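You operate a simulated robot arm through the tools that you are given. There is no shell and no other tool.

You run a simulated two-armed robot. Do the job below in one go: nothing can be reset, and whatever is moved stays where it is left.

Task
Gauge film sample R 306: 40 to 60 microns goes in the pass tray, anything else in scrap.
Fine: leave the gauge switch on UP and its tray out.

Only the result counts: the job must be done as asked and must still hold three seconds after the hand-in. Knocking over, shifting, dropping, spilling or breaking anything else fails it.

Robot
Two 7-joint arms with fingered hands on one trunk that stands fixed in place. Base frame: the origin is at the foot of the trunk, x ahead of it, y to its left, z up. Units: m, rad, N and s.
The left shoulder is at [0.085, 0.182, 1.097], the right one opposite. With the tool pointing down near the work surface each hand reaches from about 0.44 to 0.84 m from the base axis, measured 20 degrees to its own side. Payload 3.8 kg a hand.
Tool frame (each hand has its own): the origin (TCP) lies between the finger pads and is the grasp point; the fingertips stand 0.03 m ahead of it; z points along the fingers, y is the line along which they close. The gripper opens to 0.104 m; its body begins 0.035 m behind the TCP. The gripper is a hand of 4 fingers: y runs from the thumb to the fingers, the wrist lies at [-0.017, -0.104, -0.178] in the tool frame, and closing takes about 1.5 s.
Orientation is told as [roll, pitch, yaw] about the base's x, y, z axes, in that order, counted from this pose: with the fingers straight down and the wrist toward the robot, the tool's x, y and z point along [0, 1, 0], [1, 0, 0] and [0, 0, -1] of the base frame.

Tools
- The arms move only by the tool apply_moves. It takes "left_targets", "right_targets" or both (then of equal length, played together; a hand with none holds still); each is text: rows parted by semicolons, each of 6 numbers parted by spaces: the shift along the base's x, y, z in m, then the turn, a rotation vector about the base's x, y, z in rad. In form: x y z rx ry rz; .... A call has 1 to 20 rows; each row shifts and turns the commanded pose from where the row before left it. "left_fingers" and "right_fingers" are, for a hand that has rows, the gripper command, from -1 (shut) to 1 (fully open), values between in proportion, set as the call begins (left out, the last holds). Each row takes 0.2 s and may step no farther than 0.05 m and 0.15 rad from the row before; otherwise, or with a gripper value out of range, the whole call is refused. A pose out of reach is approached as far as the arm can. The call stops where the force on the tool passes 40 N (or 10 N more than at its start, if that is more) or the arm is blocked; 0.2 s more then pass. The fingers move at their own pace (about 0.072 m/s each) and stop on an object; they squeeze with about 28 N. The grip force told is the motor's: it shows also when the fingers shut on nothing. Time passes only in rows, and 0.2 s behind the last, so rows that do not move let the fingers close. The reply holds the time, the measured pose of the TCP, the force on the tool along the base axes, the opening and the grip force, in the units named above and with some noise, with the torque about the TCP (base axes, N m) and any sound that the robot's microphone picked up.
- Cameras (640 x 400 px; columns grow to the right, rows downward): "scene" is now at [0.1802, 0.0653, 1.3047]; the picture's right is [0.66, -0.75, 0.00], its down [-0.28, -0.25, -0.93] and it looks along [0.70, 0.61, -0.37] (base axes); focal length 256 px, centre (320, 200). "left" rides on the left gripper at [-0.066, -0.09, -0.126] in its tool frame; the picture's right is [-0.78, -0.30, 0.56], its down [0.57, -0.70, 0.42] and it looks along [0.27, 0.65, 0.71] (tool axes); focal length 275 px, centre (320, 200). "right" rides on the right gripper at [0.066, -0.09, -0.126] in its tool frame; the picture's right is [-0.78, 0.30, -0.56], its down [-0.57, -0.70, 0.42] and it looks along [-0.26, 0.65, 0.71] (tool axes); focal length 275 px, centre (320, 200). There is no depth. A picture from a camera that has moved, and an enlarged one, comes with that camera's place and axes in the base frame and with its lens. The place of the scene camera against the robot may be out by one fixed shift of up to 0.025 m in any direction.
- get_image(camera): a new picture of that camera. The clock stands still meanwhile.
- raise_lower(by): moves the trunk up (or, below 0, down) by that many m; the arms and the scene camera ride with it, the base frame stays. It gives what a move gives, with no picture.
- finger_targets(index, middle, ring, thumb_bend, thumb_turn, hand): sets how far each is bent, from 0 (flat) to 1 (curled in); at 0.3 the hand is open as for a grip, at 0.7 the pads meet at the TCP. One left out holds its place. A second passes; each finger stops where it meets its share of the squeeze, and holds until it gets a number again. A gripper value or a shape takes the hand back. It gives what a move gives, with no picture; readings hold the bend of each and the force on the fingers (four entries, about 0 where the hand has none), thumb and palm. thumb_turn goes from beside the hand (0) to across from the fingers (1), as for a grip.
- grasp_type(shape, hand): the hand has 4 fingers and takes this shape, open, in about a second: jaw (thumb against the fingers, like two jaws); tri (thumb and two fingers); tip (a fingertip pinch); poke (one finger out to press); point (the index stretched); flat (the hand flat); cup (the hand cupped); fist (a fist). The gripper value then closes the fingers along that shape, each until it touches; the sizes above hold for jaw. It gives what a move gives, with no picture.
- pan_tilt(pan, tilt): turns the head with the scene camera to pan (to the left, within 1.501 rad either way) and tilt (down, from -0.506 to 1.204), counted from straight ahead of the robot (the tilt from the chest, where the trunk bows). It gives what a move gives.
- close_up(camera, box): a new picture of the part [left, top, right, bottom] of that camera's present view, enlarged. The clock stands still meanwhile.
- sign_off(): hands the job in; it is judged then, once.

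Places have to be worked out from the pictures, the camera data and where the tool is seen. Open the grippers and draw the arms clear of the work before you hand the job in, unless the task says otherwise.

The tools are called after "Request:" by a JSON object that holds its "op" and its "data". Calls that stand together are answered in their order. apply_moves: Moves the arms, as the interface text tells. Its arguments: {"type":"object","properties":{"left_targets":{"type":"string"},"left_fingers":{"type":"number"},"right_targets":{"type":"string"},"right_fingers":{"type":"number"}},"required":[]} The other tools are called the same way: raise_lower (by) moves the trunk up or down; grasp_type (shape, hand) gives the hand a shape; finger_targets (index, middle, ring, thumb_bend, thumb_turn, hand) moves the fingers one by one; pan_tilt (pan, tilt) turns the head that bears the scene camera; get_image (camera) takes a picture; close_up (camera, box) takes an enlarged picture of a part of a camera's view; sign_off () hands the job in.

At the start:

```text
time_s: 0.0
left_position: [0.3938, 0.4479, 1.1923]
left_orientation: [-0.001, -0.001, -0.001]
left_contact_force: [0.5, -0.1, -0.2]
left_wrist_torque: [-0.02, -0.04, 0.0]
left_grip_width: 0.1036
left_finger_force: 0.1
left_shape: jaw
left_bend: [0.3, 0.3, 0.3, 0.3, 0.97]
left_finger forces: [0.1, 0.0, 0.0, 0.0, 0.1, 0.1]
right_position: [0.4253, 0.0684, 1.2103]
right_orientation: [0.0, 0.001, 0.0]
right_contact_force: [0.7, 0.6, 0.1]
right_wrist_torque: [0.03, 0.01, 0.02]
right_grip_width: 0.1036
right_finger_force: 0.1
right_shape: jaw
right_bend: [0.3, 0.3, 0.3, 0.3, 0.97]
right_finger forces: [0.0, 0.0, 0.1, 0.0, 0.1, 0.1]
trunk travel left (down, up): [-0.25, 0.506]
head pan, tilt (commanded): [0.723, 0.382]
```

scene: 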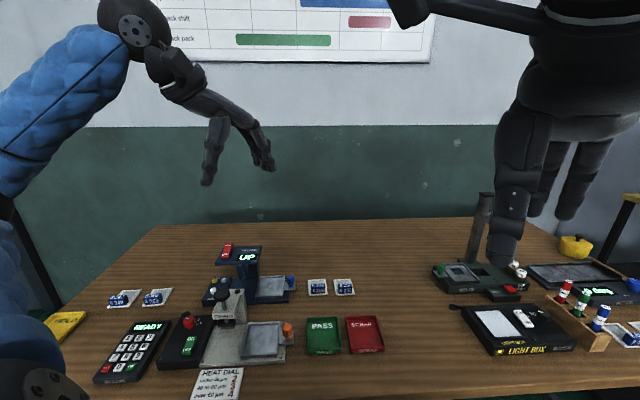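
right: 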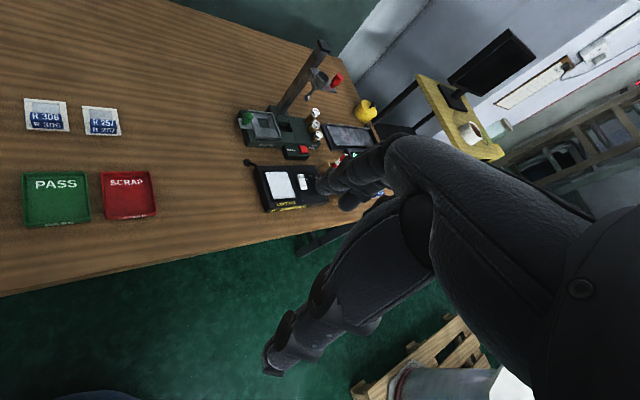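
left: 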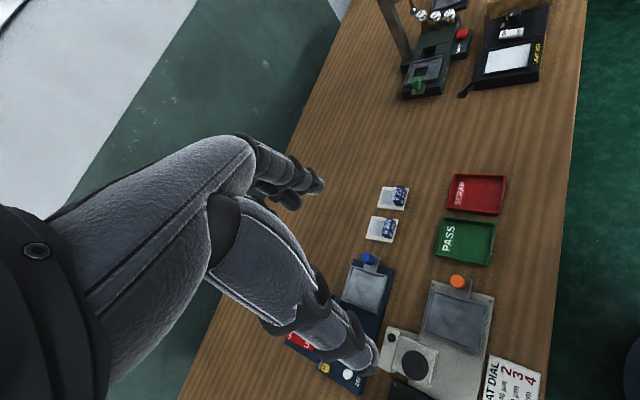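

The scene shows a gauge with an UP display, a heat-sealer-like unit with a tray, film samples, and PASS/SCRAP trays. I'll take close-ups to read the labels and controls.

Request:
{"op": "close_up", "data": {"camera": "scene", "box": [180, 230, 310, 311]}}

Request:
{"op": "close_up", "data": {"camera": "scene", "box": [80, 270, 300, 400]}}

Request:
{"op": "close_up", "data": {"camera": "scene", "box": [290, 260, 400, 360]}}

Request:
{"op": "close_up", "data": {"camera": "scene", "box": [420, 180, 640, 360]}}

Request:
{"op": "close_up", "data": {"camera": "right", "box": [10, 80, 170, 240]}}

Request:
{"op": "close_up", "data": {"camera": "left", "box": [280, 170, 560, 400]}}

```text
4.92 times, centred on (245, 270) of scene
camera zoom: at [0.1802, 0.0653, 1.3047], right [0.66, -0.75, 0.0], down [-0.28, -0.25, -0.93], along [0.7, 0.61, -0.37], focal length 1262 px, centre (689, -147)
```

zoom: 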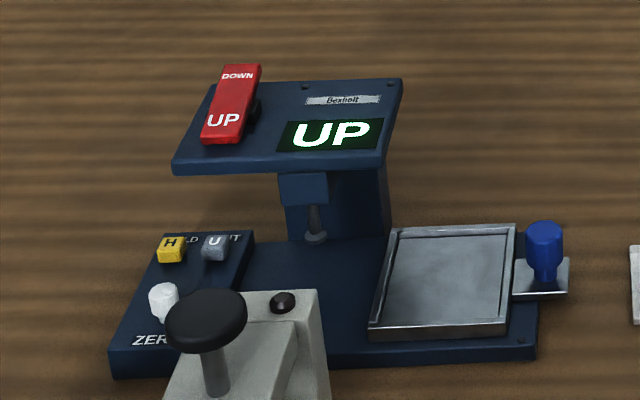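

```text
2.91 times, centred on (190, 335) of scene
camera zoom: at [0.1802, 0.0653, 1.3047], right [0.66, -0.75, 0.0], down [-0.28, -0.25, -0.93], along [0.7, 0.61, -0.37], focal length 746 px, centre (698, -193)
```

zoom: 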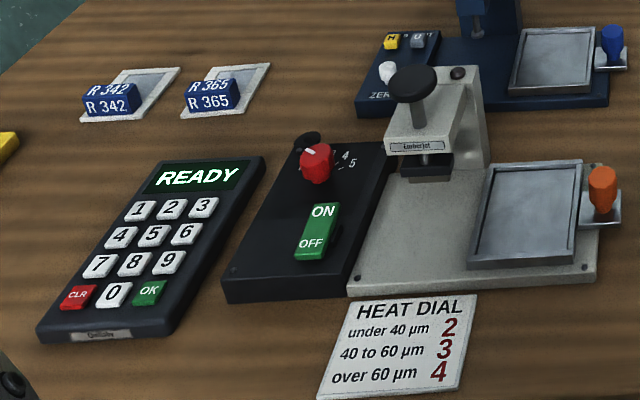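

```text
4.00 times, centred on (345, 310) of scene
camera zoom: at [0.1802, 0.0653, 1.3047], right [0.66, -0.75, 0.0], down [-0.28, -0.25, -0.93], along [0.7, 0.61, -0.37], focal length 1025 px, centre (220, -240)
```

zoom: 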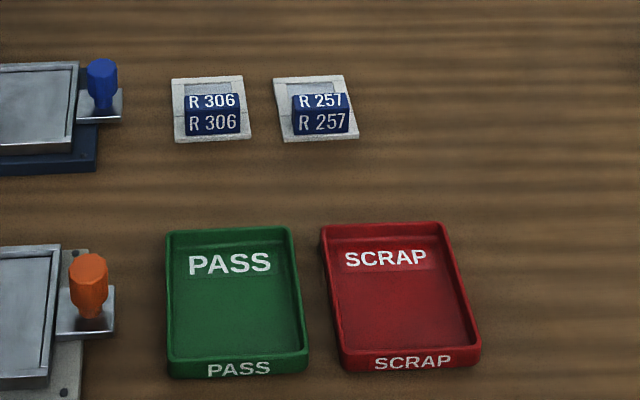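

```text
2.22 times, centred on (530, 270) of scene
camera zoom: at [0.1802, 0.0653, 1.3047], right [0.66, -0.75, 0.0], down [-0.28, -0.25, -0.93], along [0.7, 0.61, -0.37], focal length 570 px, centre (-147, 44)
```

zoom: 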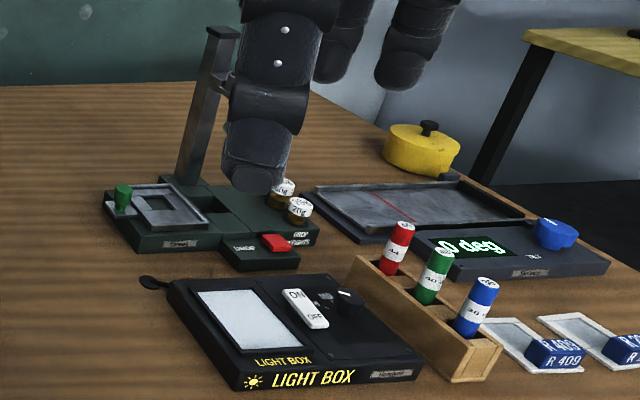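

```text
2.50 times, centred on (90, 160) of right
camera zoom: at [0.3359, 0.1327, 1.3357], right [0.3, -0.78, 0.56], down [-0.7, -0.57, -0.42], along [0.65, -0.26, -0.71], focal length 688 px, centre (895, 300)
```

zoom: 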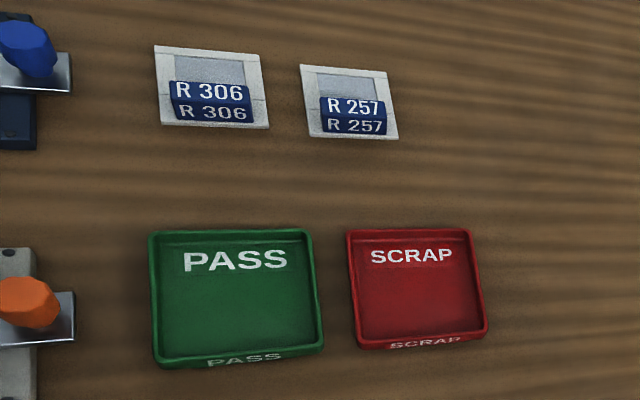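

```text
1.74 times, centred on (420, 285) of left
camera zoom: at [0.3044, 0.3812, 1.3179], right [-0.3, -0.78, -0.56], down [-0.7, 0.57, -0.42], along [0.65, 0.27, -0.71], focal length 479 px, centre (146, 52)
```

zoom: 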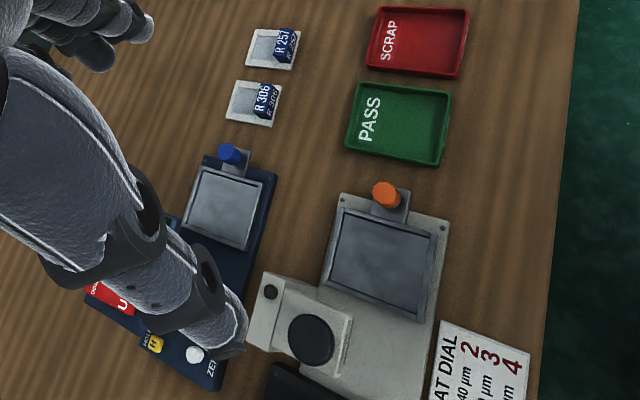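

The gauge is the blue "Bexholt" unit (UP display, red DOWN/UP rocker on its head, blue-knobbed tray drawn out to the right). I'll turn the head to look down at it more directly.

Request:
{"op": "pan_tilt", "data": {"pan": 0.95, "tilt": 0.75}}

Request:
{"op": "get_image", "data": {"camera": "scene"}}

```text
time_s: 0.8
left_position: [0.3933, 0.4485, 1.1928]
left_orientation: [0.0, 0.0, 0.0]
left_contact_force: [0.4, 0.7, 0.5]
left_wrist_torque: [0.02, 0.0, 0.03]
left_grip_width: 0.1036
left_finger_force: 0.1
left_shape: jaw
left_bend: [0.3, 0.3, 0.3, 0.3, 0.97]
left_finger forces: [0.1, 0.0, 0.0, 0.0, 0.1, 0.1]
right_position: [0.4257, 0.0684, 1.2096]
right_orientation: [0.0, 0.001, -0.002]
right_contact_force: [-0.9, 0.0, -0.6]
right_wrist_torque: [-0.03, 0.0, -0.04]
right_grip_width: 0.1037
right_finger_force: 0.0
right_shape: jaw
right_bend: [0.3, 0.3, 0.3, 0.3, 0.97]
right_finger forces: [0.0, 0.0, 0.0, 0.0, 0.1, 0.0]
trunk travel left (down, up): [-0.25, 0.506]
head pan, tilt (commanded): [0.949, 0.75]
```

```text
taken
camera scene: at [0.1589, 0.0713, 1.272], right [0.81, -0.58, 0.0], down [-0.4, -0.55, -0.73], along [0.43, 0.59, -0.68], focal length 256 px, centre (320, 200)
```

scene: 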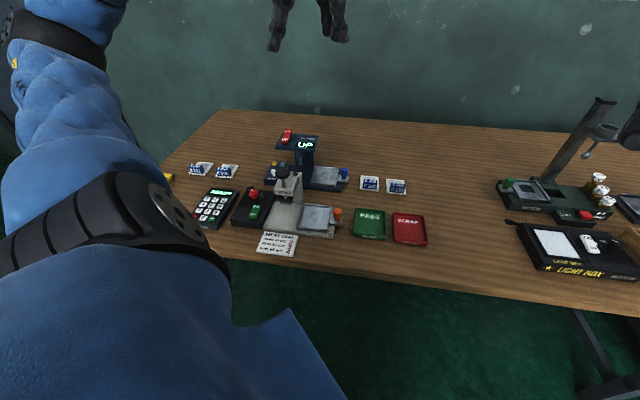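

The samples, gauge and trays line up along a table turned about 45° to the base (u≈[0.71,-0.71]), with R306 near (0.606, 0.461, 0.785). I'll yaw the left hand by 45° and lower it to get a close look at the gauge with its camera.

Request:
{"op": "apply_moves", "data": {"left_targets": "0.002 0.002 -0.033 0 0 0.131; 0.002 0.002 -0.033 0 0 0.131; 0.002 0.002 -0.033 0 0 0.131; 0.002 0.002 -0.033 0 0 0.131; 0.002 0.002 -0.033 0 0 0.131; 0.002 0.002 -0.033 0 0 0.130"}}

Request:
{"op": "get_image", "data": {"camera": "left"}}

Request:
{"op": "get_image", "data": {"camera": "scene"}}

```text
time_s: 2.2
left_position: [0.4039, 0.4593, 0.996]
left_orientation: [0.001, 0.001, 0.79]
left_contact_force: [0.0, 0.1, -0.4]
left_wrist_torque: [-0.02, -0.01, 0.02]
left_grip_width: 0.1035
left_finger_force: 0.1
left_shape: jaw
left_bend: [0.3, 0.3, 0.3, 0.3, 0.97]
left_finger forces: [0.1, 0.1, 0.1, 0.1, 0.0, 0.0]
right_position: [0.4258, 0.069, 1.2101]
right_orientation: [0.001, 0.0, 0.001]
right_contact_force: [0.3, -0.3, -0.3]
right_wrist_torque: [0.0, 0.01, 0.03]
right_grip_width: 0.1036
right_finger_force: 0.2
right_shape: jaw
right_bend: [0.3, 0.3, 0.3, 0.3, 0.97]
right_finger forces: [0.0, 0.0, 0.0, 0.0, 0.0, 0.0]
trunk travel left (down, up): [-0.25, 0.506]
head pan, tilt (commanded): [0.949, 0.75]
```

```text
taken
camera left: at [0.3896, 0.3483, 1.1205], right [0.34, -0.76, -0.56], down [-0.9, -0.09, -0.43], along [0.27, 0.65, -0.71], focal length 275 px, centre (320, 200)
```

left: 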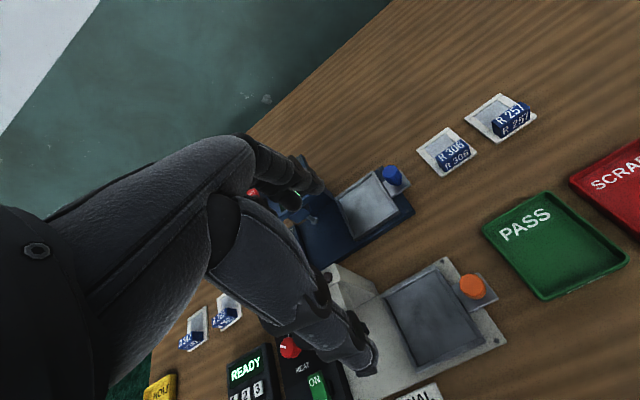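

```text
taken
camera scene: at [0.1591, 0.0714, 1.2719], right [0.81, -0.58, 0.0], down [-0.4, -0.55, -0.73], along [0.43, 0.59, -0.68], focal length 256 px, centre (320, 200)
```

scene: 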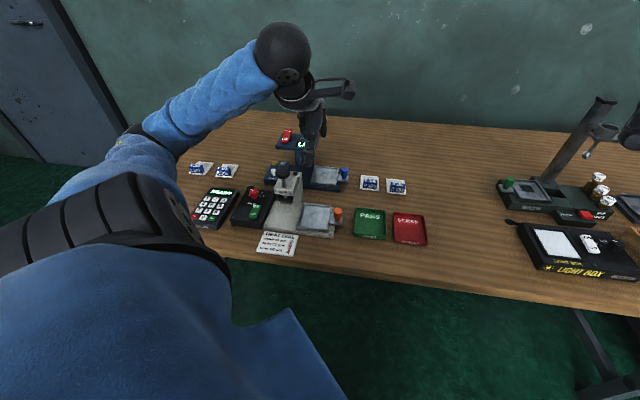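

The left wrist camera now shows the gauge tray, R306 and the pass tray clearly. I'll enlarge these to measure positions.

Request:
{"op": "close_up", "data": {"camera": "left", "box": [280, 90, 560, 265]}}

Request:
{"op": "close_up", "data": {"camera": "left", "box": [320, 140, 480, 240]}}

Request:
{"op": "close_up", "data": {"camera": "scene", "box": [250, 110, 410, 210]}}

```text
2.29 times, centred on (420, 178) of left
camera zoom: at [0.3896, 0.3483, 1.1205], right [0.34, -0.76, -0.56], down [-0.9, -0.09, -0.43], along [0.27, 0.65, -0.71], focal length 629 px, centre (91, 251)
```

zoom: 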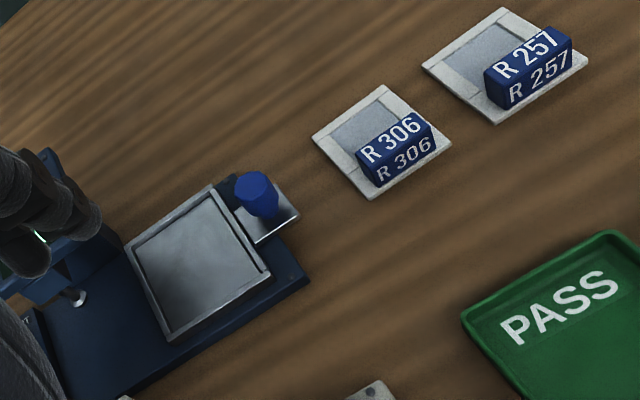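

```text
4.00 times, centred on (400, 190) of left
camera zoom: at [0.3896, 0.3483, 1.1205], right [0.34, -0.76, -0.56], down [-0.9, -0.09, -0.43], along [0.27, 0.65, -0.71], focal length 1101 px, centre (0, 240)
```

zoom: 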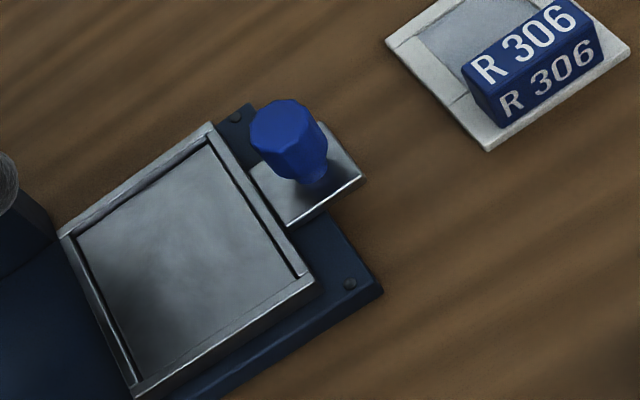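

```text
4.00 times, centred on (330, 160) of scene
camera zoom: at [0.1591, 0.0714, 1.2719], right [0.81, -0.58, 0.0], down [-0.4, -0.55, -0.73], along [0.43, 0.59, -0.68], focal length 1025 px, centre (280, 360)
```

zoom: 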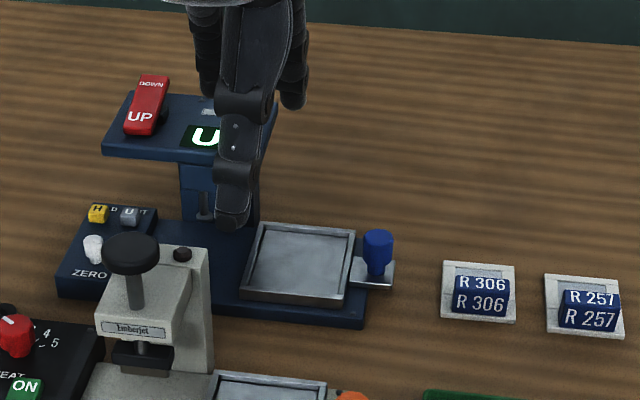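

Table surface is near z≈0.75, R306's frame spans about a 0.08–0.13, b 0.75–0.82 in the table axes, with its label block as a handle; the gauge tray rim is near z≈0.79. I'll shift the left hand to the gauge's left so its camera sees the rocker head and the tray.

Request:
{"op": "apply_moves", "data": {"left_targets": "-0.034 0.030 0.008 0 0 0; -0.034 0.030 0.008 0 0 0; -0.034 0.030 0.008 0 0 0; -0.034 0.030 0.008 0 0 0; 0 0 0 0 0 0"}}

Request:
{"op": "get_image", "data": {"camera": "left"}}

```text
time_s: 3.5
left_position: [0.271, 0.5814, 1.0266]
left_orientation: [0.0, -0.002, 0.784]
left_contact_force: [0.4, 0.2, -0.1]
left_wrist_torque: [0.01, 0.02, 0.02]
left_grip_width: 0.1038
left_finger_force: 0.1
left_shape: jaw
left_bend: [0.3, 0.3, 0.3, 0.3, 0.97]
left_finger forces: [0.1, 0.0, 0.1, 0.1, 0.1, 0.0]
right_position: [0.425, 0.0683, 1.2112]
right_orientation: [0.0, 0.0, -0.001]
right_contact_force: [0.7, -0.2, -0.1]
right_wrist_torque: [-0.01, 0.0, -0.01]
right_grip_width: 0.1037
right_finger_force: 0.0
right_shape: jaw
right_bend: [0.3, 0.3, 0.3, 0.3, 0.97]
right_finger forces: [0.0, 0.1, 0.0, 0.0, 0.1, 0.0]
trunk travel left (down, up): [-0.25, 0.506]
head pan, tilt (commanded): [0.949, 0.75]
```

```text
taken
camera left: at [0.2549, 0.4701, 1.1518], right [0.34, -0.76, -0.56], down [-0.9, -0.09, -0.42], along [0.27, 0.65, -0.71], focal length 275 px, centre (320, 200)
```

left: 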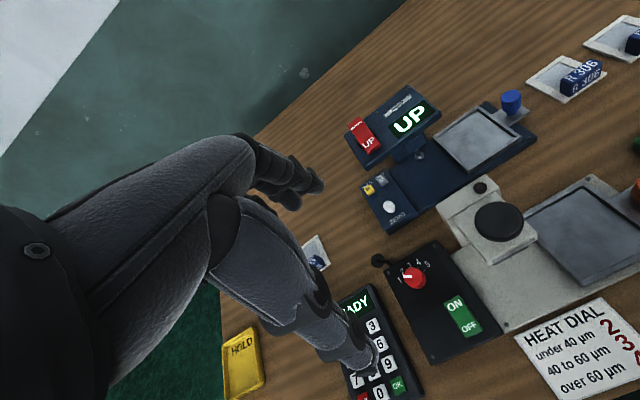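

Now the whole gauge is visible. I'll enlarge it for precise positions.

Request:
{"op": "close_up", "data": {"camera": "left", "box": [330, 70, 490, 170]}}

Request:
{"op": "close_up", "data": {"camera": "left", "box": [340, 60, 620, 235]}}

Request:
{"op": "close_up", "data": {"camera": "scene", "box": [250, 110, 410, 210]}}

```text
4.00 times, centred on (410, 120) of left
camera zoom: at [0.2549, 0.4701, 1.1518], right [0.34, -0.76, -0.56], down [-0.9, -0.09, -0.42], along [0.27, 0.65, -0.71], focal length 1101 px, centre (-40, 520)
```

zoom: 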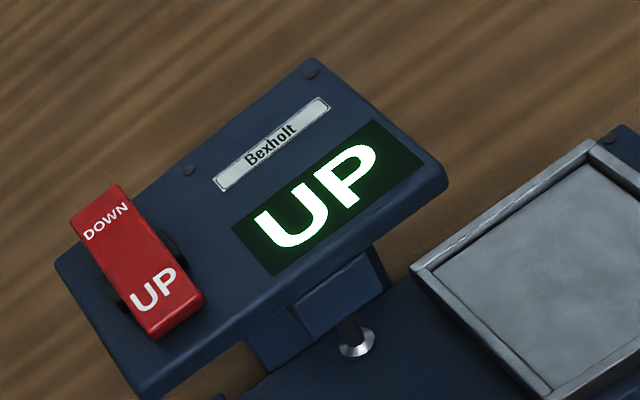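

```text
2.29 times, centred on (480, 148) of left
camera zoom: at [0.2549, 0.4701, 1.1518], right [0.34, -0.76, -0.56], down [-0.9, -0.09, -0.42], along [0.27, 0.65, -0.71], focal length 629 px, centre (-46, 320)
```

zoom: 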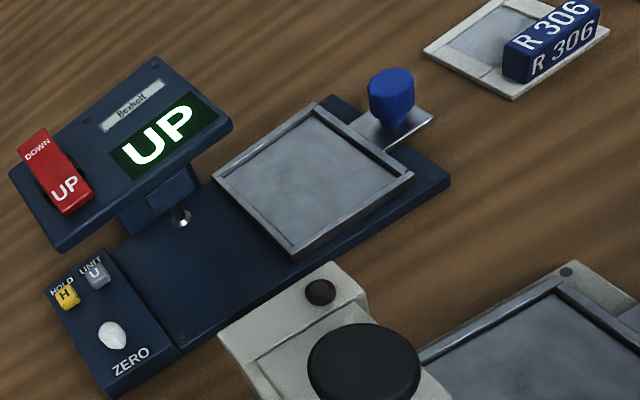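

```text
4.00 times, centred on (330, 160) of scene
camera zoom: at [0.1591, 0.0712, 1.2719], right [0.81, -0.58, 0.0], down [-0.4, -0.55, -0.73], along [0.43, 0.59, -0.68], focal length 1025 px, centre (280, 360)
```

zoom: 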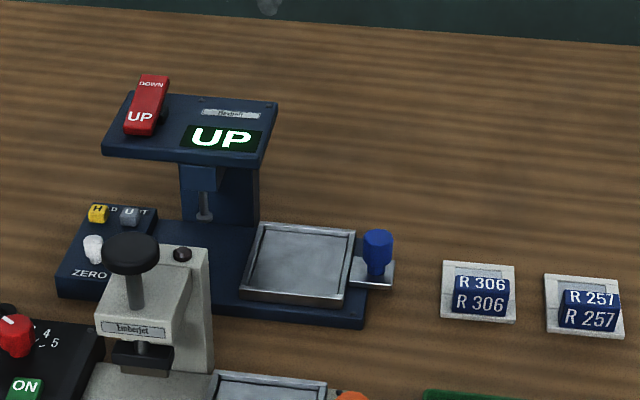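

I'll zoom tightly on the rocker and on the tray/foot to understand the rocker's tilt and the heights.

Request:
{"op": "close_up", "data": {"camera": "left", "box": [336, 107, 392, 142]}}

Request:
{"op": "close_up", "data": {"camera": "left", "box": [340, 110, 420, 160]}}

Request:
{"op": "close_up", "data": {"camera": "left", "box": [430, 80, 550, 180]}}

Request:
{"op": "close_up", "data": {"camera": "scene", "box": [270, 120, 326, 155]}}

Request:
{"op": "close_up", "data": {"camera": "scene", "box": [300, 155, 380, 205]}}

```text
11.43 times, centred on (364, 124) of left
camera zoom: at [0.2549, 0.4701, 1.1518], right [0.34, -0.76, -0.56], down [-0.9, -0.09, -0.42], along [0.27, 0.65, -0.71], focal length 3146 px, centre (-183, 1063)
```

zoom: 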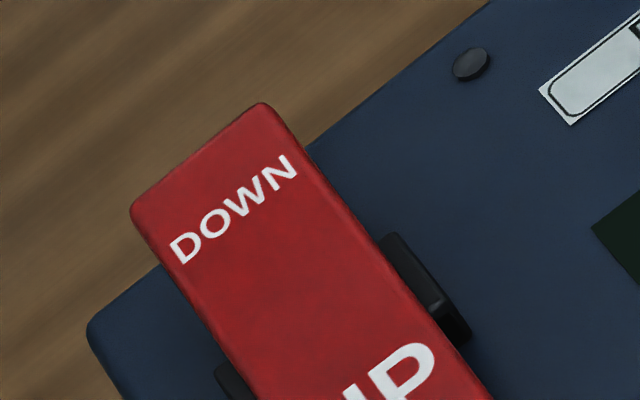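

```text
8.00 times, centred on (380, 135) of left
camera zoom: at [0.2549, 0.4701, 1.1518], right [0.34, -0.76, -0.56], down [-0.9, -0.09, -0.42], along [0.27, 0.65, -0.71], focal length 2202 px, centre (-160, 720)
```

zoom: 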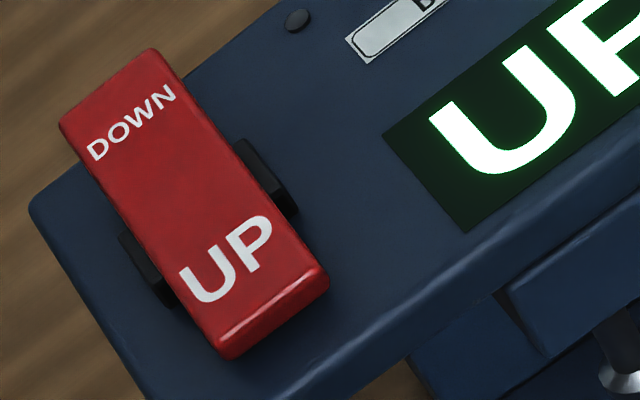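

```text
4.00 times, centred on (490, 130) of left
camera zoom: at [0.2549, 0.4701, 1.1518], right [0.34, -0.76, -0.56], down [-0.9, -0.09, -0.42], along [0.27, 0.65, -0.71], focal length 1101 px, centre (-360, 480)
```

zoom: 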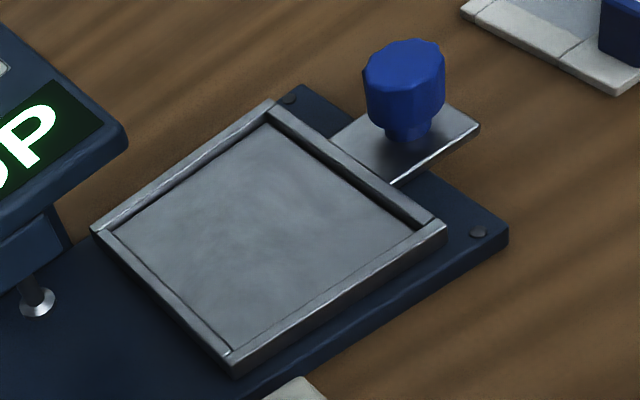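

```text
11.43 times, centred on (298, 138) of scene
camera zoom: at [0.1591, 0.0712, 1.2719], right [0.81, -0.58, 0.0], down [-0.4, -0.55, -0.73], along [0.43, 0.59, -0.68], focal length 2929 px, centre (571, 914)
```

zoom: 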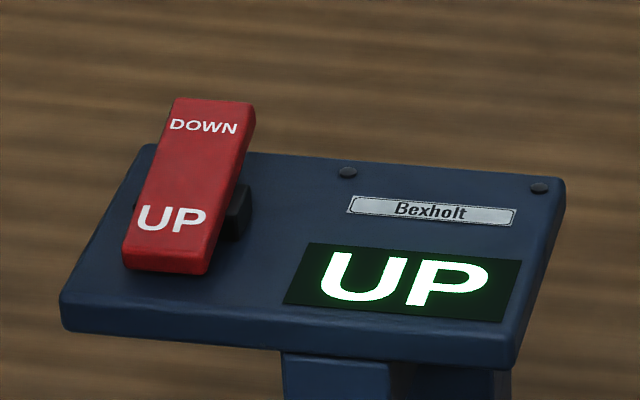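

```text
8.00 times, centred on (340, 180) of scene
camera zoom: at [0.1591, 0.0712, 1.2719], right [0.81, -0.58, 0.0], down [-0.4, -0.55, -0.73], along [0.43, 0.59, -0.68], focal length 2050 px, centre (160, 360)
```

zoom: 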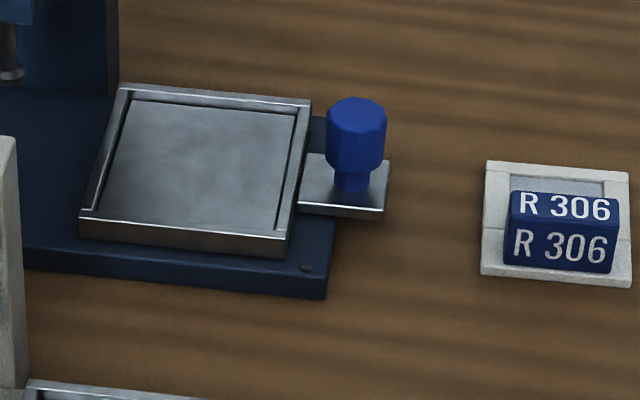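

The rocker's UP end is pressed down and its DOWN end sticks up, so pressing the back end should lower the foot. Now a tighter look at the tray's rim and inner size, as the sample frame must fit it.

Request:
{"op": "close_up", "data": {"camera": "left", "box": [425, 95, 513, 150]}}

Request:
{"op": "close_up", "data": {"camera": "left", "box": [450, 125, 530, 175]}}

Request:
{"op": "close_up", "data": {"camera": "scene", "box": [306, 160, 346, 195]}}

Request:
{"op": "close_up", "data": {"camera": "left", "box": [520, 40, 616, 105]}}

```text
7.27 times, centred on (469, 122) of left
camera zoom: at [0.2549, 0.4701, 1.1518], right [0.34, -0.76, -0.56], down [-0.9, -0.09, -0.42], along [0.27, 0.65, -0.71], focal length 2002 px, centre (-764, 764)
```

zoom: 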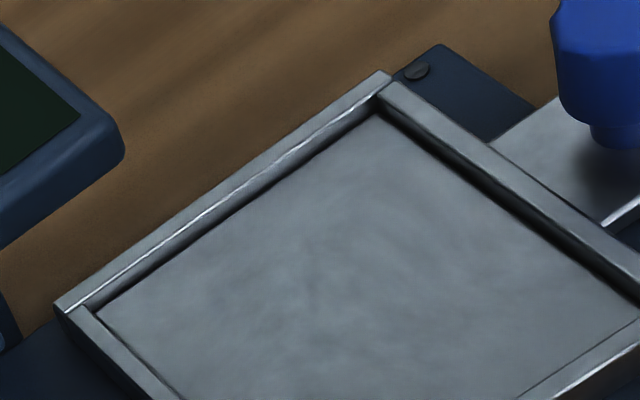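

```text
8.00 times, centred on (490, 150) of left
camera zoom: at [0.2549, 0.4701, 1.1518], right [0.34, -0.76, -0.56], down [-0.9, -0.09, -0.42], along [0.27, 0.65, -0.71], focal length 2202 px, centre (-1040, 600)
```

zoom: 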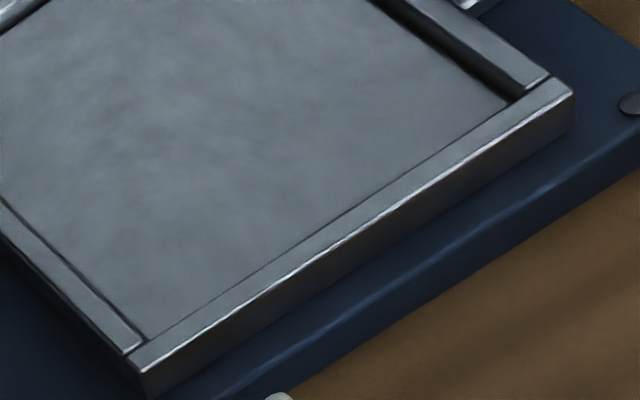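

```text
11.43 times, centred on (326, 178) of scene
camera zoom: at [0.1591, 0.0712, 1.2719], right [0.81, -0.58, 0.0], down [-0.4, -0.55, -0.73], along [0.43, 0.59, -0.68], focal length 2929 px, centre (251, 457)
```

zoom: 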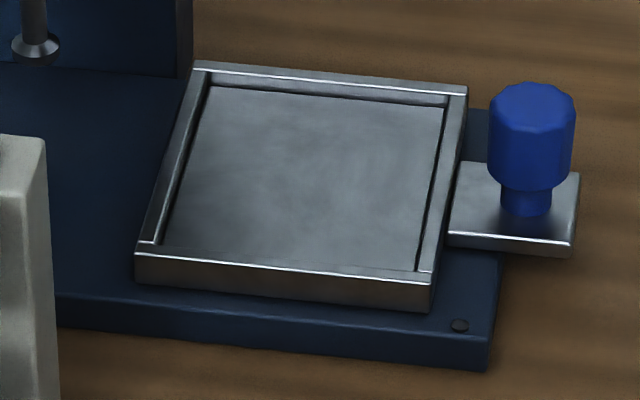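

```text
6.15 times, centred on (568, 72) of left
camera zoom: at [0.2549, 0.4701, 1.1518], right [0.34, -0.76, -0.56], down [-0.9, -0.09, -0.42], along [0.27, 0.65, -0.71], focal length 1694 px, centre (-1206, 985)
```

zoom: 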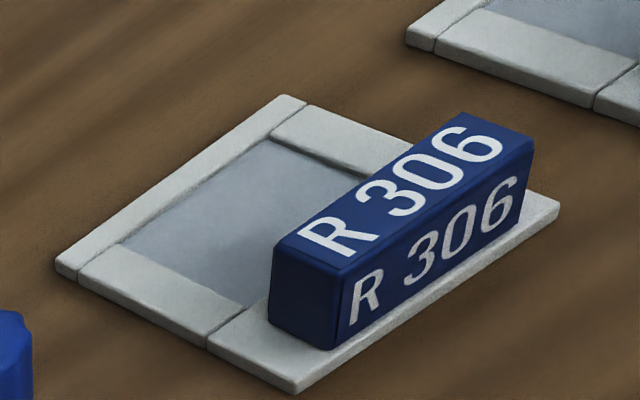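

Tray: outer a −0.072…0.004, b 0.727…0.813, rim z≈0.783, inner about 0.065×0.076 m; R306's frame is about 0.053×0.069 m, so it fits. Next I'll form the poke shape here in free space to see where the pressing fingertip lies.

Request:
{"op": "grasp_type", "data": {"shape": "poke", "hand": "left"}}

Request:
{"op": "get_image", "data": {"camera": "left"}}

Request:
{"op": "get_image", "data": {"camera": "scene"}}

```text
time_s: 4.3
left_position: [0.2703, 0.5813, 1.0274]
left_orientation: [0.001, 0.0, 0.785]
left_contact_force: [0.1, -0.1, -0.3]
left_wrist_torque: [0.01, 0.0, 0.07]
left_grip_width: 0.0
left_finger_force: 0.0
left_shape: poke
left_bend: [0.7, 0.7, 0.99, 1.0, 1.0]
left_finger forces: [0.0, 0.1, 0.0, 0.0, 0.0, 0.1]
right_position: [0.425, 0.0692, 1.2102]
right_orientation: [0.001, 0.001, 0.0]
right_contact_force: [-0.2, 0.3, -0.3]
right_wrist_torque: [0.0, -0.01, 0.02]
right_grip_width: 0.1035
right_finger_force: 0.0
right_shape: jaw
right_bend: [0.3, 0.3, 0.3, 0.3, 0.97]
right_finger forces: [0.0, 0.0, 0.1, 0.0, 0.0, 0.0]
trunk travel left (down, up): [-0.25, 0.506]
head pan, tilt (commanded): [0.949, 0.75]
```

```text
taken
camera left: at [0.2551, 0.4699, 1.1519], right [0.34, -0.76, -0.56], down [-0.9, -0.09, -0.42], along [0.27, 0.65, -0.71], focal length 275 px, centre (320, 200)
```

left: 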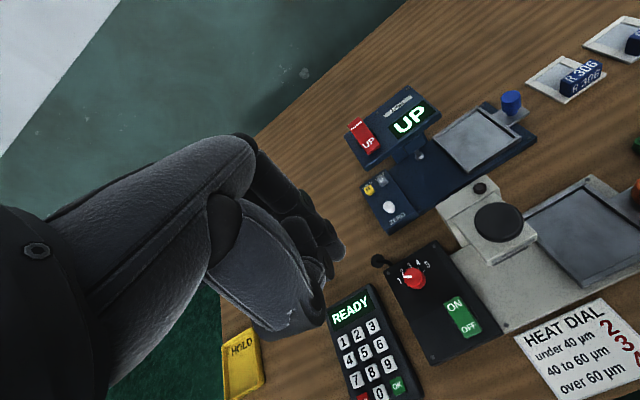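

```text
taken
camera scene: at [0.1587, 0.0713, 1.272], right [0.81, -0.58, 0.0], down [-0.4, -0.55, -0.73], along [0.43, 0.59, -0.68], focal length 256 px, centre (320, 200)
```

scene: 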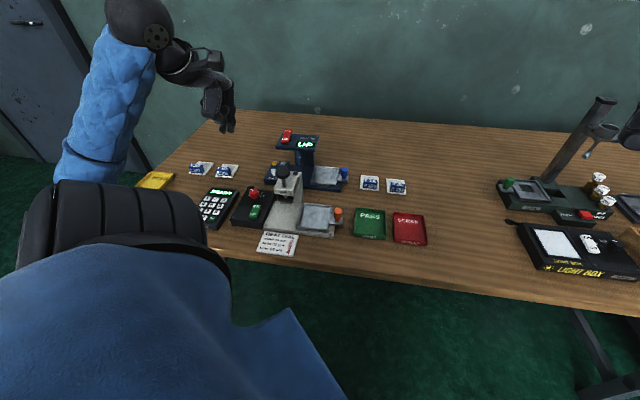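

Request:
{"op": "close_up", "data": {"camera": "left", "box": [200, 120, 370, 350]}}

Request:
{"op": "close_up", "data": {"camera": "scene", "box": [140, 20, 300, 140]}}

```text
1.74 times, centred on (285, 235) of left
camera zoom: at [0.2551, 0.4699, 1.1519], right [0.34, -0.76, -0.56], down [-0.9, -0.09, -0.42], along [0.27, 0.65, -0.71], focal length 479 px, centre (381, 139)
```

zoom: 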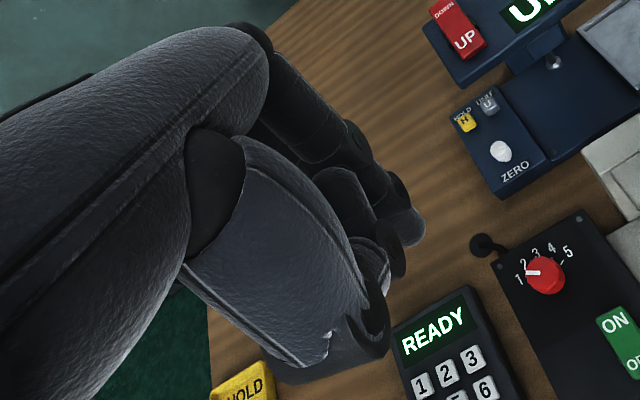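

```text
3.33 times, centred on (220, 80) of scene
camera zoom: at [0.1587, 0.0713, 1.272], right [0.81, -0.58, 0.0], down [-0.4, -0.55, -0.73], along [0.43, 0.59, -0.68], focal length 854 px, centre (653, 600)
```

zoom: 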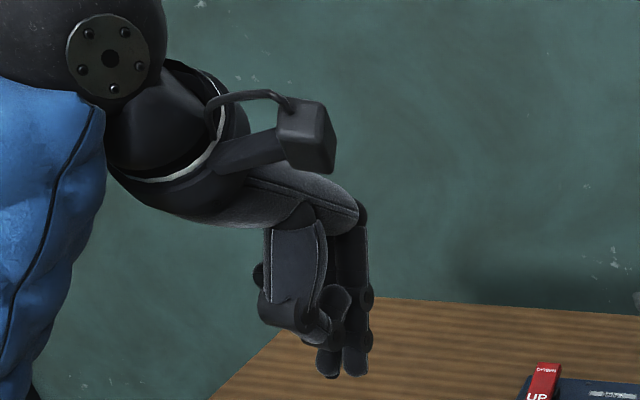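

The poke shape leaves two fingertips extended near TCP+0.03. I'll curl the middle finger as well so that only the index sticks out, then look at exactly where its tip is.

Request:
{"op": "finger_targets", "data": {"hand": "left", "index": 0.6, "middle": 1.0, "ring": 1.0, "thumb_bend": 1.0, "thumb_turn": 0.5}}

Request:
{"op": "close_up", "data": {"camera": "left", "box": [240, 170, 400, 330]}}

Request:
{"op": "close_up", "data": {"camera": "scene", "box": [180, 50, 260, 140]}}

```text
time_s: 5.3
left_position: [0.2717, 0.5814, 1.0262]
left_orientation: [0.0, -0.001, 0.784]
left_contact_force: [-0.6, -0.3, 0.4]
left_wrist_torque: [0.01, 0.0, 0.01]
left_grip_width: 0.0371
left_finger_force: 0.0
left_shape: fingers
left_bend: [0.6, 1.0, 1.0, 1.0, 0.51]
left_finger forces: [0.1, 0.0, 0.0, 0.0, 0.0, 0.1]
right_position: [0.4256, 0.0685, 1.21]
right_orientation: [0.0, 0.0, 0.0]
right_contact_force: [0.9, -0.4, -0.8]
right_wrist_torque: [0.0, 0.03, 0.02]
right_grip_width: 0.1037
right_finger_force: 0.0
right_shape: jaw
right_bend: [0.3, 0.3, 0.3, 0.3, 0.97]
right_finger forces: [0.0, 0.0, 0.0, 0.0, 0.0, 0.1]
trunk travel left (down, up): [-0.25, 0.506]
head pan, tilt (commanded): [0.949, 0.75]
```

```text
2.50 times, centred on (320, 250) of left
camera zoom: at [0.2551, 0.4699, 1.1519], right [0.34, -0.76, -0.56], down [-0.9, -0.09, -0.42], along [0.27, 0.65, -0.71], focal length 688 px, centre (320, 75)
```

zoom: 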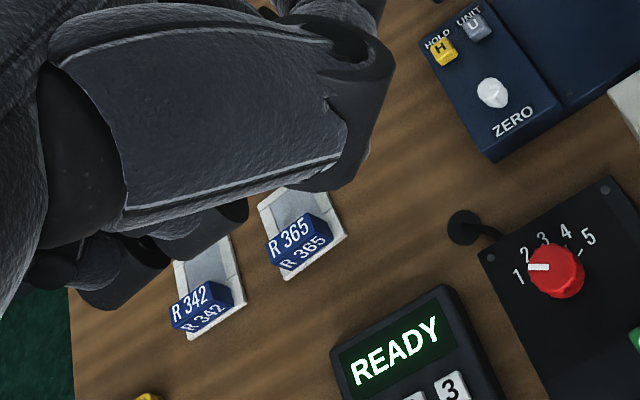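

```text
4.44 times, centred on (220, 95) of scene
camera zoom: at [0.1588, 0.0713, 1.272], right [0.81, -0.58, 0.0], down [-0.4, -0.55, -0.73], along [0.43, 0.59, -0.68], focal length 1139 px, centre (764, 667)
```

zoom: 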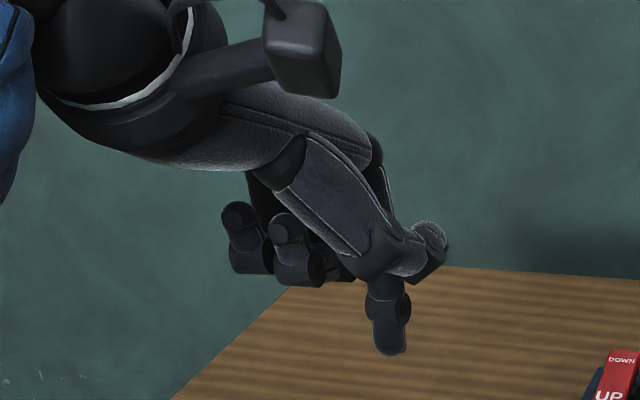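

The thumb at half-turn hides the fingertip from the wrist camera. I'll swing it back across (turn 1) with the index still extended and check again.

Request:
{"op": "finger_targets", "data": {"hand": "left", "index": 0.6, "middle": 1.0, "ring": 1.0, "thumb_bend": 1.0, "thumb_turn": 1.0}}

Request:
{"op": "close_up", "data": {"camera": "left", "box": [240, 170, 400, 330]}}

Request:
{"op": "close_up", "data": {"camera": "scene", "box": [180, 50, 260, 140]}}

```text
time_s: 6.3
left_position: [0.2717, 0.5805, 1.0267]
left_orientation: [0.001, -0.001, 0.786]
left_contact_force: [-0.2, -0.2, 0.2]
left_wrist_torque: [-0.02, 0.0, 0.02]
left_grip_width: 0.0257
left_finger_force: 0.0
left_shape: fingers
left_bend: [0.62, 1.0, 1.0, 0.98, 0.82]
left_finger forces: [0.1, 0.0, 0.0, 0.0, 0.0, 0.0]
right_position: [0.4248, 0.0681, 1.2103]
right_orientation: [0.0, -0.001, -0.001]
right_contact_force: [1.3, 0.2, -0.1]
right_wrist_torque: [0.04, 0.01, -0.01]
right_grip_width: 0.1036
right_finger_force: 0.2
right_shape: jaw
right_bend: [0.3, 0.3, 0.3, 0.3, 0.97]
right_finger forces: [0.0, 0.0, 0.1, 0.0, 0.1, 0.0]
trunk travel left (down, up): [-0.25, 0.506]
head pan, tilt (commanded): [0.949, 0.75]
```

```text
2.50 times, centred on (320, 250) of left
camera zoom: at [0.2551, 0.4699, 1.1519], right [0.34, -0.76, -0.56], down [-0.9, -0.09, -0.42], along [0.27, 0.65, -0.71], focal length 688 px, centre (320, 75)
```

zoom: 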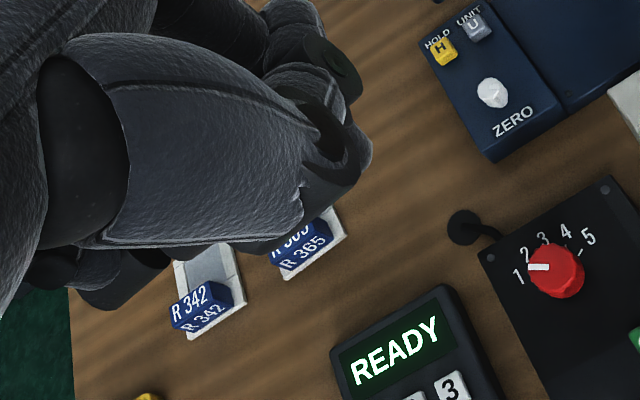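

```text
4.44 times, centred on (220, 95) of scene
camera zoom: at [0.1588, 0.0713, 1.272], right [0.81, -0.58, 0.0], down [-0.4, -0.55, -0.73], along [0.43, 0.59, -0.68], focal length 1139 px, centre (764, 667)
```

zoom: 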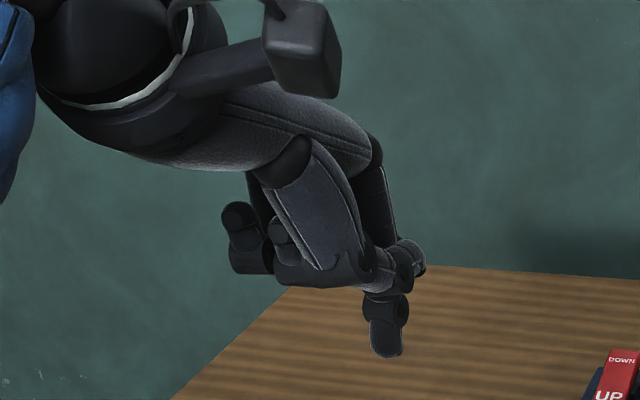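

The index now points down clear of the curled fingers. I'll set the thumb aside again and carry the fingertip to above the rocker's DOWN end (estimated a≈−0.155, b≈0.836, top z≈0.89), staying well above it.

Request:
{"op": "finger_targets", "data": {"hand": "left", "index": 0.6, "middle": 1.0, "ring": 1.0, "thumb_bend": 1.0, "thumb_turn": 0.5}}

Request:
{"op": "apply_moves", "data": {"left_targets": "0.038 0.0233 0 0 0 0; 0.038 0.0233 0 0 0 0; 0.038 0.0233 0 0 0 0; 0.038 0.0233 0 0 0 0; 0.038 0.0233 0 0 0 0; 0 0 -0.03 0 0 0; 0 0 0 0 0 0"}}

Request:
{"op": "get_image", "data": {"camera": "scene"}}

Request:
{"op": "get_image", "data": {"camera": "left"}}

```text
time_s: 7.3
left_position: [0.2715, 0.5814, 1.0274]
left_orientation: [0.0, -0.001, 0.786]
left_contact_force: [0.2, 0.0, -0.5]
left_wrist_torque: [0.0, -0.03, -0.03]
left_grip_width: 0.0376
left_finger_force: 0.0
left_shape: fingers
left_bend: [0.6, 1.0, 1.0, 1.0, 0.51]
left_finger forces: [0.1, 0.0, 0.1, 0.1, 0.1, 0.1]
right_position: [0.4253, 0.0685, 1.2101]
right_orientation: [0.0, 0.0, 0.002]
right_contact_force: [-0.2, 0.2, 0.1]
right_wrist_torque: [0.02, -0.05, 0.0]
right_grip_width: 0.1034
right_finger_force: 0.1
right_shape: jaw
right_bend: [0.3, 0.3, 0.3, 0.3, 0.97]
right_finger forces: [0.0, 0.0, 0.0, 0.1, 0.0, 0.0]
trunk travel left (down, up): [-0.25, 0.506]
head pan, tilt (commanded): [0.949, 0.75]
```

```text
time_s: 8.9
left_position: [0.461, 0.6951, 0.9987]
left_orientation: [-0.001, -0.003, 0.788]
left_contact_force: [-0.6, 0.4, 0.6]
left_wrist_torque: [0.0, 0.02, 0.01]
left_grip_width: 0.037
left_finger_force: 0.0
left_shape: fingers
left_bend: [0.6, 1.0, 1.0, 1.0, 0.51]
left_finger forces: [0.1, 0.0, 0.0, 0.0, 0.0, 0.0]
right_position: [0.4249, 0.0677, 1.211]
right_orientation: [0.0, -0.001, 0.001]
right_contact_force: [-0.3, -0.5, -0.5]
right_wrist_torque: [0.02, 0.02, -0.06]
right_grip_width: 0.1039
right_finger_force: 0.1
right_shape: jaw
right_bend: [0.3, 0.3, 0.3, 0.3, 0.97]
right_finger forces: [0.0, 0.0, 0.0, 0.0, 0.1, 0.0]
trunk travel left (down, up): [-0.25, 0.506]
head pan, tilt (commanded): [0.949, 0.75]
```

```text
taken
camera scene: at [0.1585, 0.0708, 1.2721], right [0.81, -0.58, 0.0], down [-0.4, -0.55, -0.73], along [0.43, 0.59, -0.68], focal length 256 px, centre (320, 200)
```

scene: 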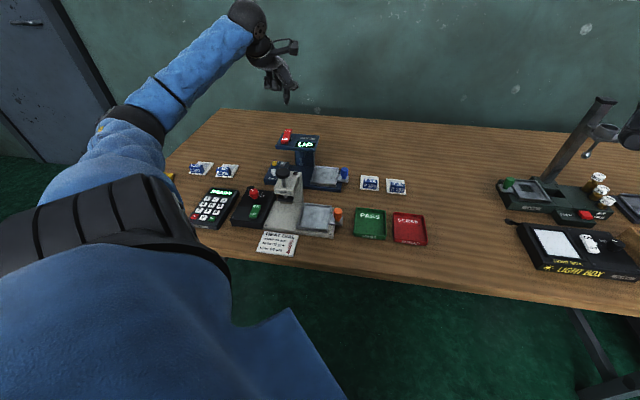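

```text
taken
camera left: at [0.4447, 0.5839, 1.123], right [0.34, -0.76, -0.56], down [-0.9, -0.09, -0.43], along [0.27, 0.65, -0.71], focal length 275 px, centre (320, 200)
```

left: 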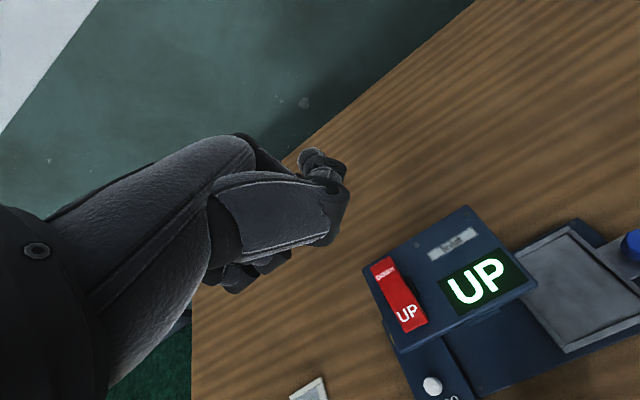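

The wrist camera now looks down on the rocker from close by. I'll zoom in on it and on the fingertip to fix both heights.

Request:
{"op": "close_up", "data": {"camera": "left", "box": [340, 200, 500, 360]}}

Request:
{"op": "close_up", "data": {"camera": "scene", "box": [240, 50, 340, 160]}}

```text
2.50 times, centred on (420, 280) of left
camera zoom: at [0.4447, 0.5839, 1.123], right [0.34, -0.76, -0.56], down [-0.9, -0.09, -0.43], along [0.27, 0.65, -0.71], focal length 688 px, centre (70, 0)
```

zoom: 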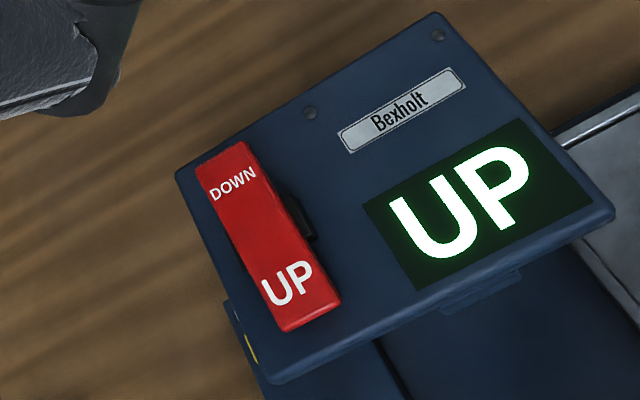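

```text
3.64 times, centred on (290, 105) of scene
camera zoom: at [0.1585, 0.0708, 1.2721], right [0.81, -0.58, 0.0], down [-0.4, -0.55, -0.73], along [0.43, 0.59, -0.68], focal length 932 px, centre (429, 546)
```

zoom: 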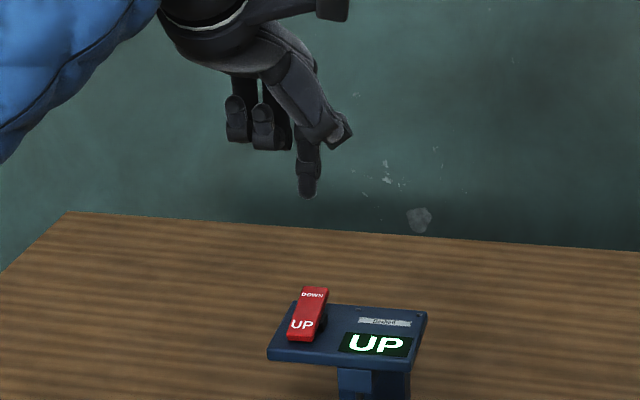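

Rocker's DOWN label sits at about a=−0.155, b=0.822, z=0.893; fingertip is estimated near a=−0.154, b=0.831, z=0.967. I'll move slightly toward the robot and descend partway, then check alignment.

Request:
{"op": "apply_moves", "data": {"left_targets": "-0.004 -0.004 -0.02 0 0 0; 0 0 -0.025 0 0 0; 0 0 0 0 0 0"}}

Request:
{"op": "close_up", "data": {"camera": "scene", "box": [260, 80, 340, 150]}}

Request:
{"op": "get_image", "data": {"camera": "left"}}

```text
time_s: 9.8
left_position: [0.456, 0.6911, 0.9537]
left_orientation: [-0.001, 0.001, 0.784]
left_contact_force: [0.4, 0.2, 0.3]
left_wrist_torque: [0.02, -0.03, -0.04]
left_grip_width: 0.0373
left_finger_force: 0.1
left_shape: fingers
left_bend: [0.6, 1.0, 1.0, 1.0, 0.51]
left_finger forces: [0.0, 0.0, 0.0, 0.1, 0.0, 0.0]
right_position: [0.4243, 0.0685, 1.211]
right_orientation: [-0.001, 0.0, 0.0]
right_contact_force: [-0.5, -0.5, 0.0]
right_wrist_torque: [-0.04, 0.01, 0.0]
right_grip_width: 0.1037
right_finger_force: 0.1
right_shape: jaw
right_bend: [0.3, 0.3, 0.3, 0.3, 0.97]
right_finger forces: [0.1, 0.1, 0.1, 0.1, 0.1, 0.1]
trunk travel left (down, up): [-0.25, 0.506]
head pan, tilt (commanded): [0.949, 0.75]
```

```text
5.71 times, centred on (300, 115) of scene
camera zoom: at [0.1587, 0.0711, 1.272], right [0.81, -0.58, 0.0], down [-0.4, -0.55, -0.73], along [0.43, 0.59, -0.68], focal length 1465 px, centre (434, 686)
```

zoom: 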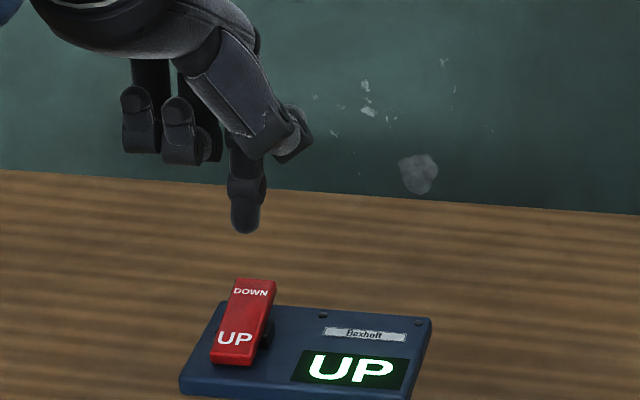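

```text
taken
camera left: at [0.4391, 0.5799, 1.0779], right [0.34, -0.76, -0.56], down [-0.9, -0.09, -0.42], along [0.27, 0.65, -0.71], focal length 275 px, centre (320, 200)
```

left: 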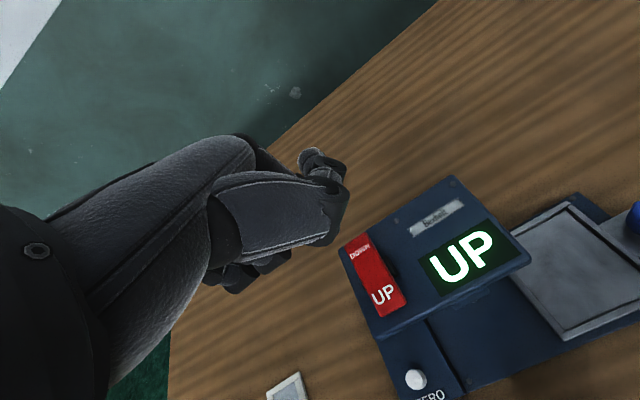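

The projected fingertip lines up with the DOWN end of the rocker. I'll descend to near contact, then press in small steps.

Request:
{"op": "apply_moves", "data": {"left_targets": "0 0 -0.013 0 0 0; 0 0 -0.012 0 0 0; 0 0 0 0 0 0"}}

Request:
{"op": "close_up", "data": {"camera": "scene", "box": [260, 90, 340, 160]}}

```text
time_s: 10.6
left_position: [0.4553, 0.6926, 0.9266]
left_orientation: [-0.001, 0.0, 0.786]
left_contact_force: [0.3, 0.6, 0.8]
left_wrist_torque: [-0.01, -0.02, 0.0]
left_grip_width: 0.0376
left_finger_force: 0.0
left_shape: fingers
left_bend: [0.6, 1.0, 1.0, 1.0, 0.51]
left_finger forces: [0.0, 0.0, 0.0, 0.0, 0.0, 0.0]
right_position: [0.4257, 0.0689, 1.2106]
right_orientation: [-0.002, 0.001, 0.001]
right_contact_force: [-0.2, -0.3, -0.4]
right_wrist_torque: [0.01, -0.02, 0.0]
right_grip_width: 0.1037
right_finger_force: 0.0
right_shape: jaw
right_bend: [0.3, 0.3, 0.3, 0.3, 0.97]
right_finger forces: [0.1, 0.0, 0.0, 0.1, 0.1, 0.1]
trunk travel left (down, up): [-0.25, 0.506]
head pan, tilt (commanded): [0.949, 0.75]
```

```text
5.71 times, centred on (300, 125) of scene
camera zoom: at [0.1588, 0.0712, 1.272], right [0.81, -0.58, 0.0], down [-0.4, -0.55, -0.73], along [0.43, 0.59, -0.68], focal length 1465 px, centre (434, 629)
```

zoom: 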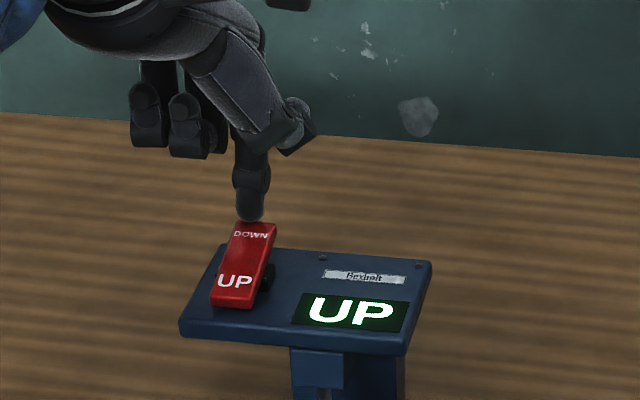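

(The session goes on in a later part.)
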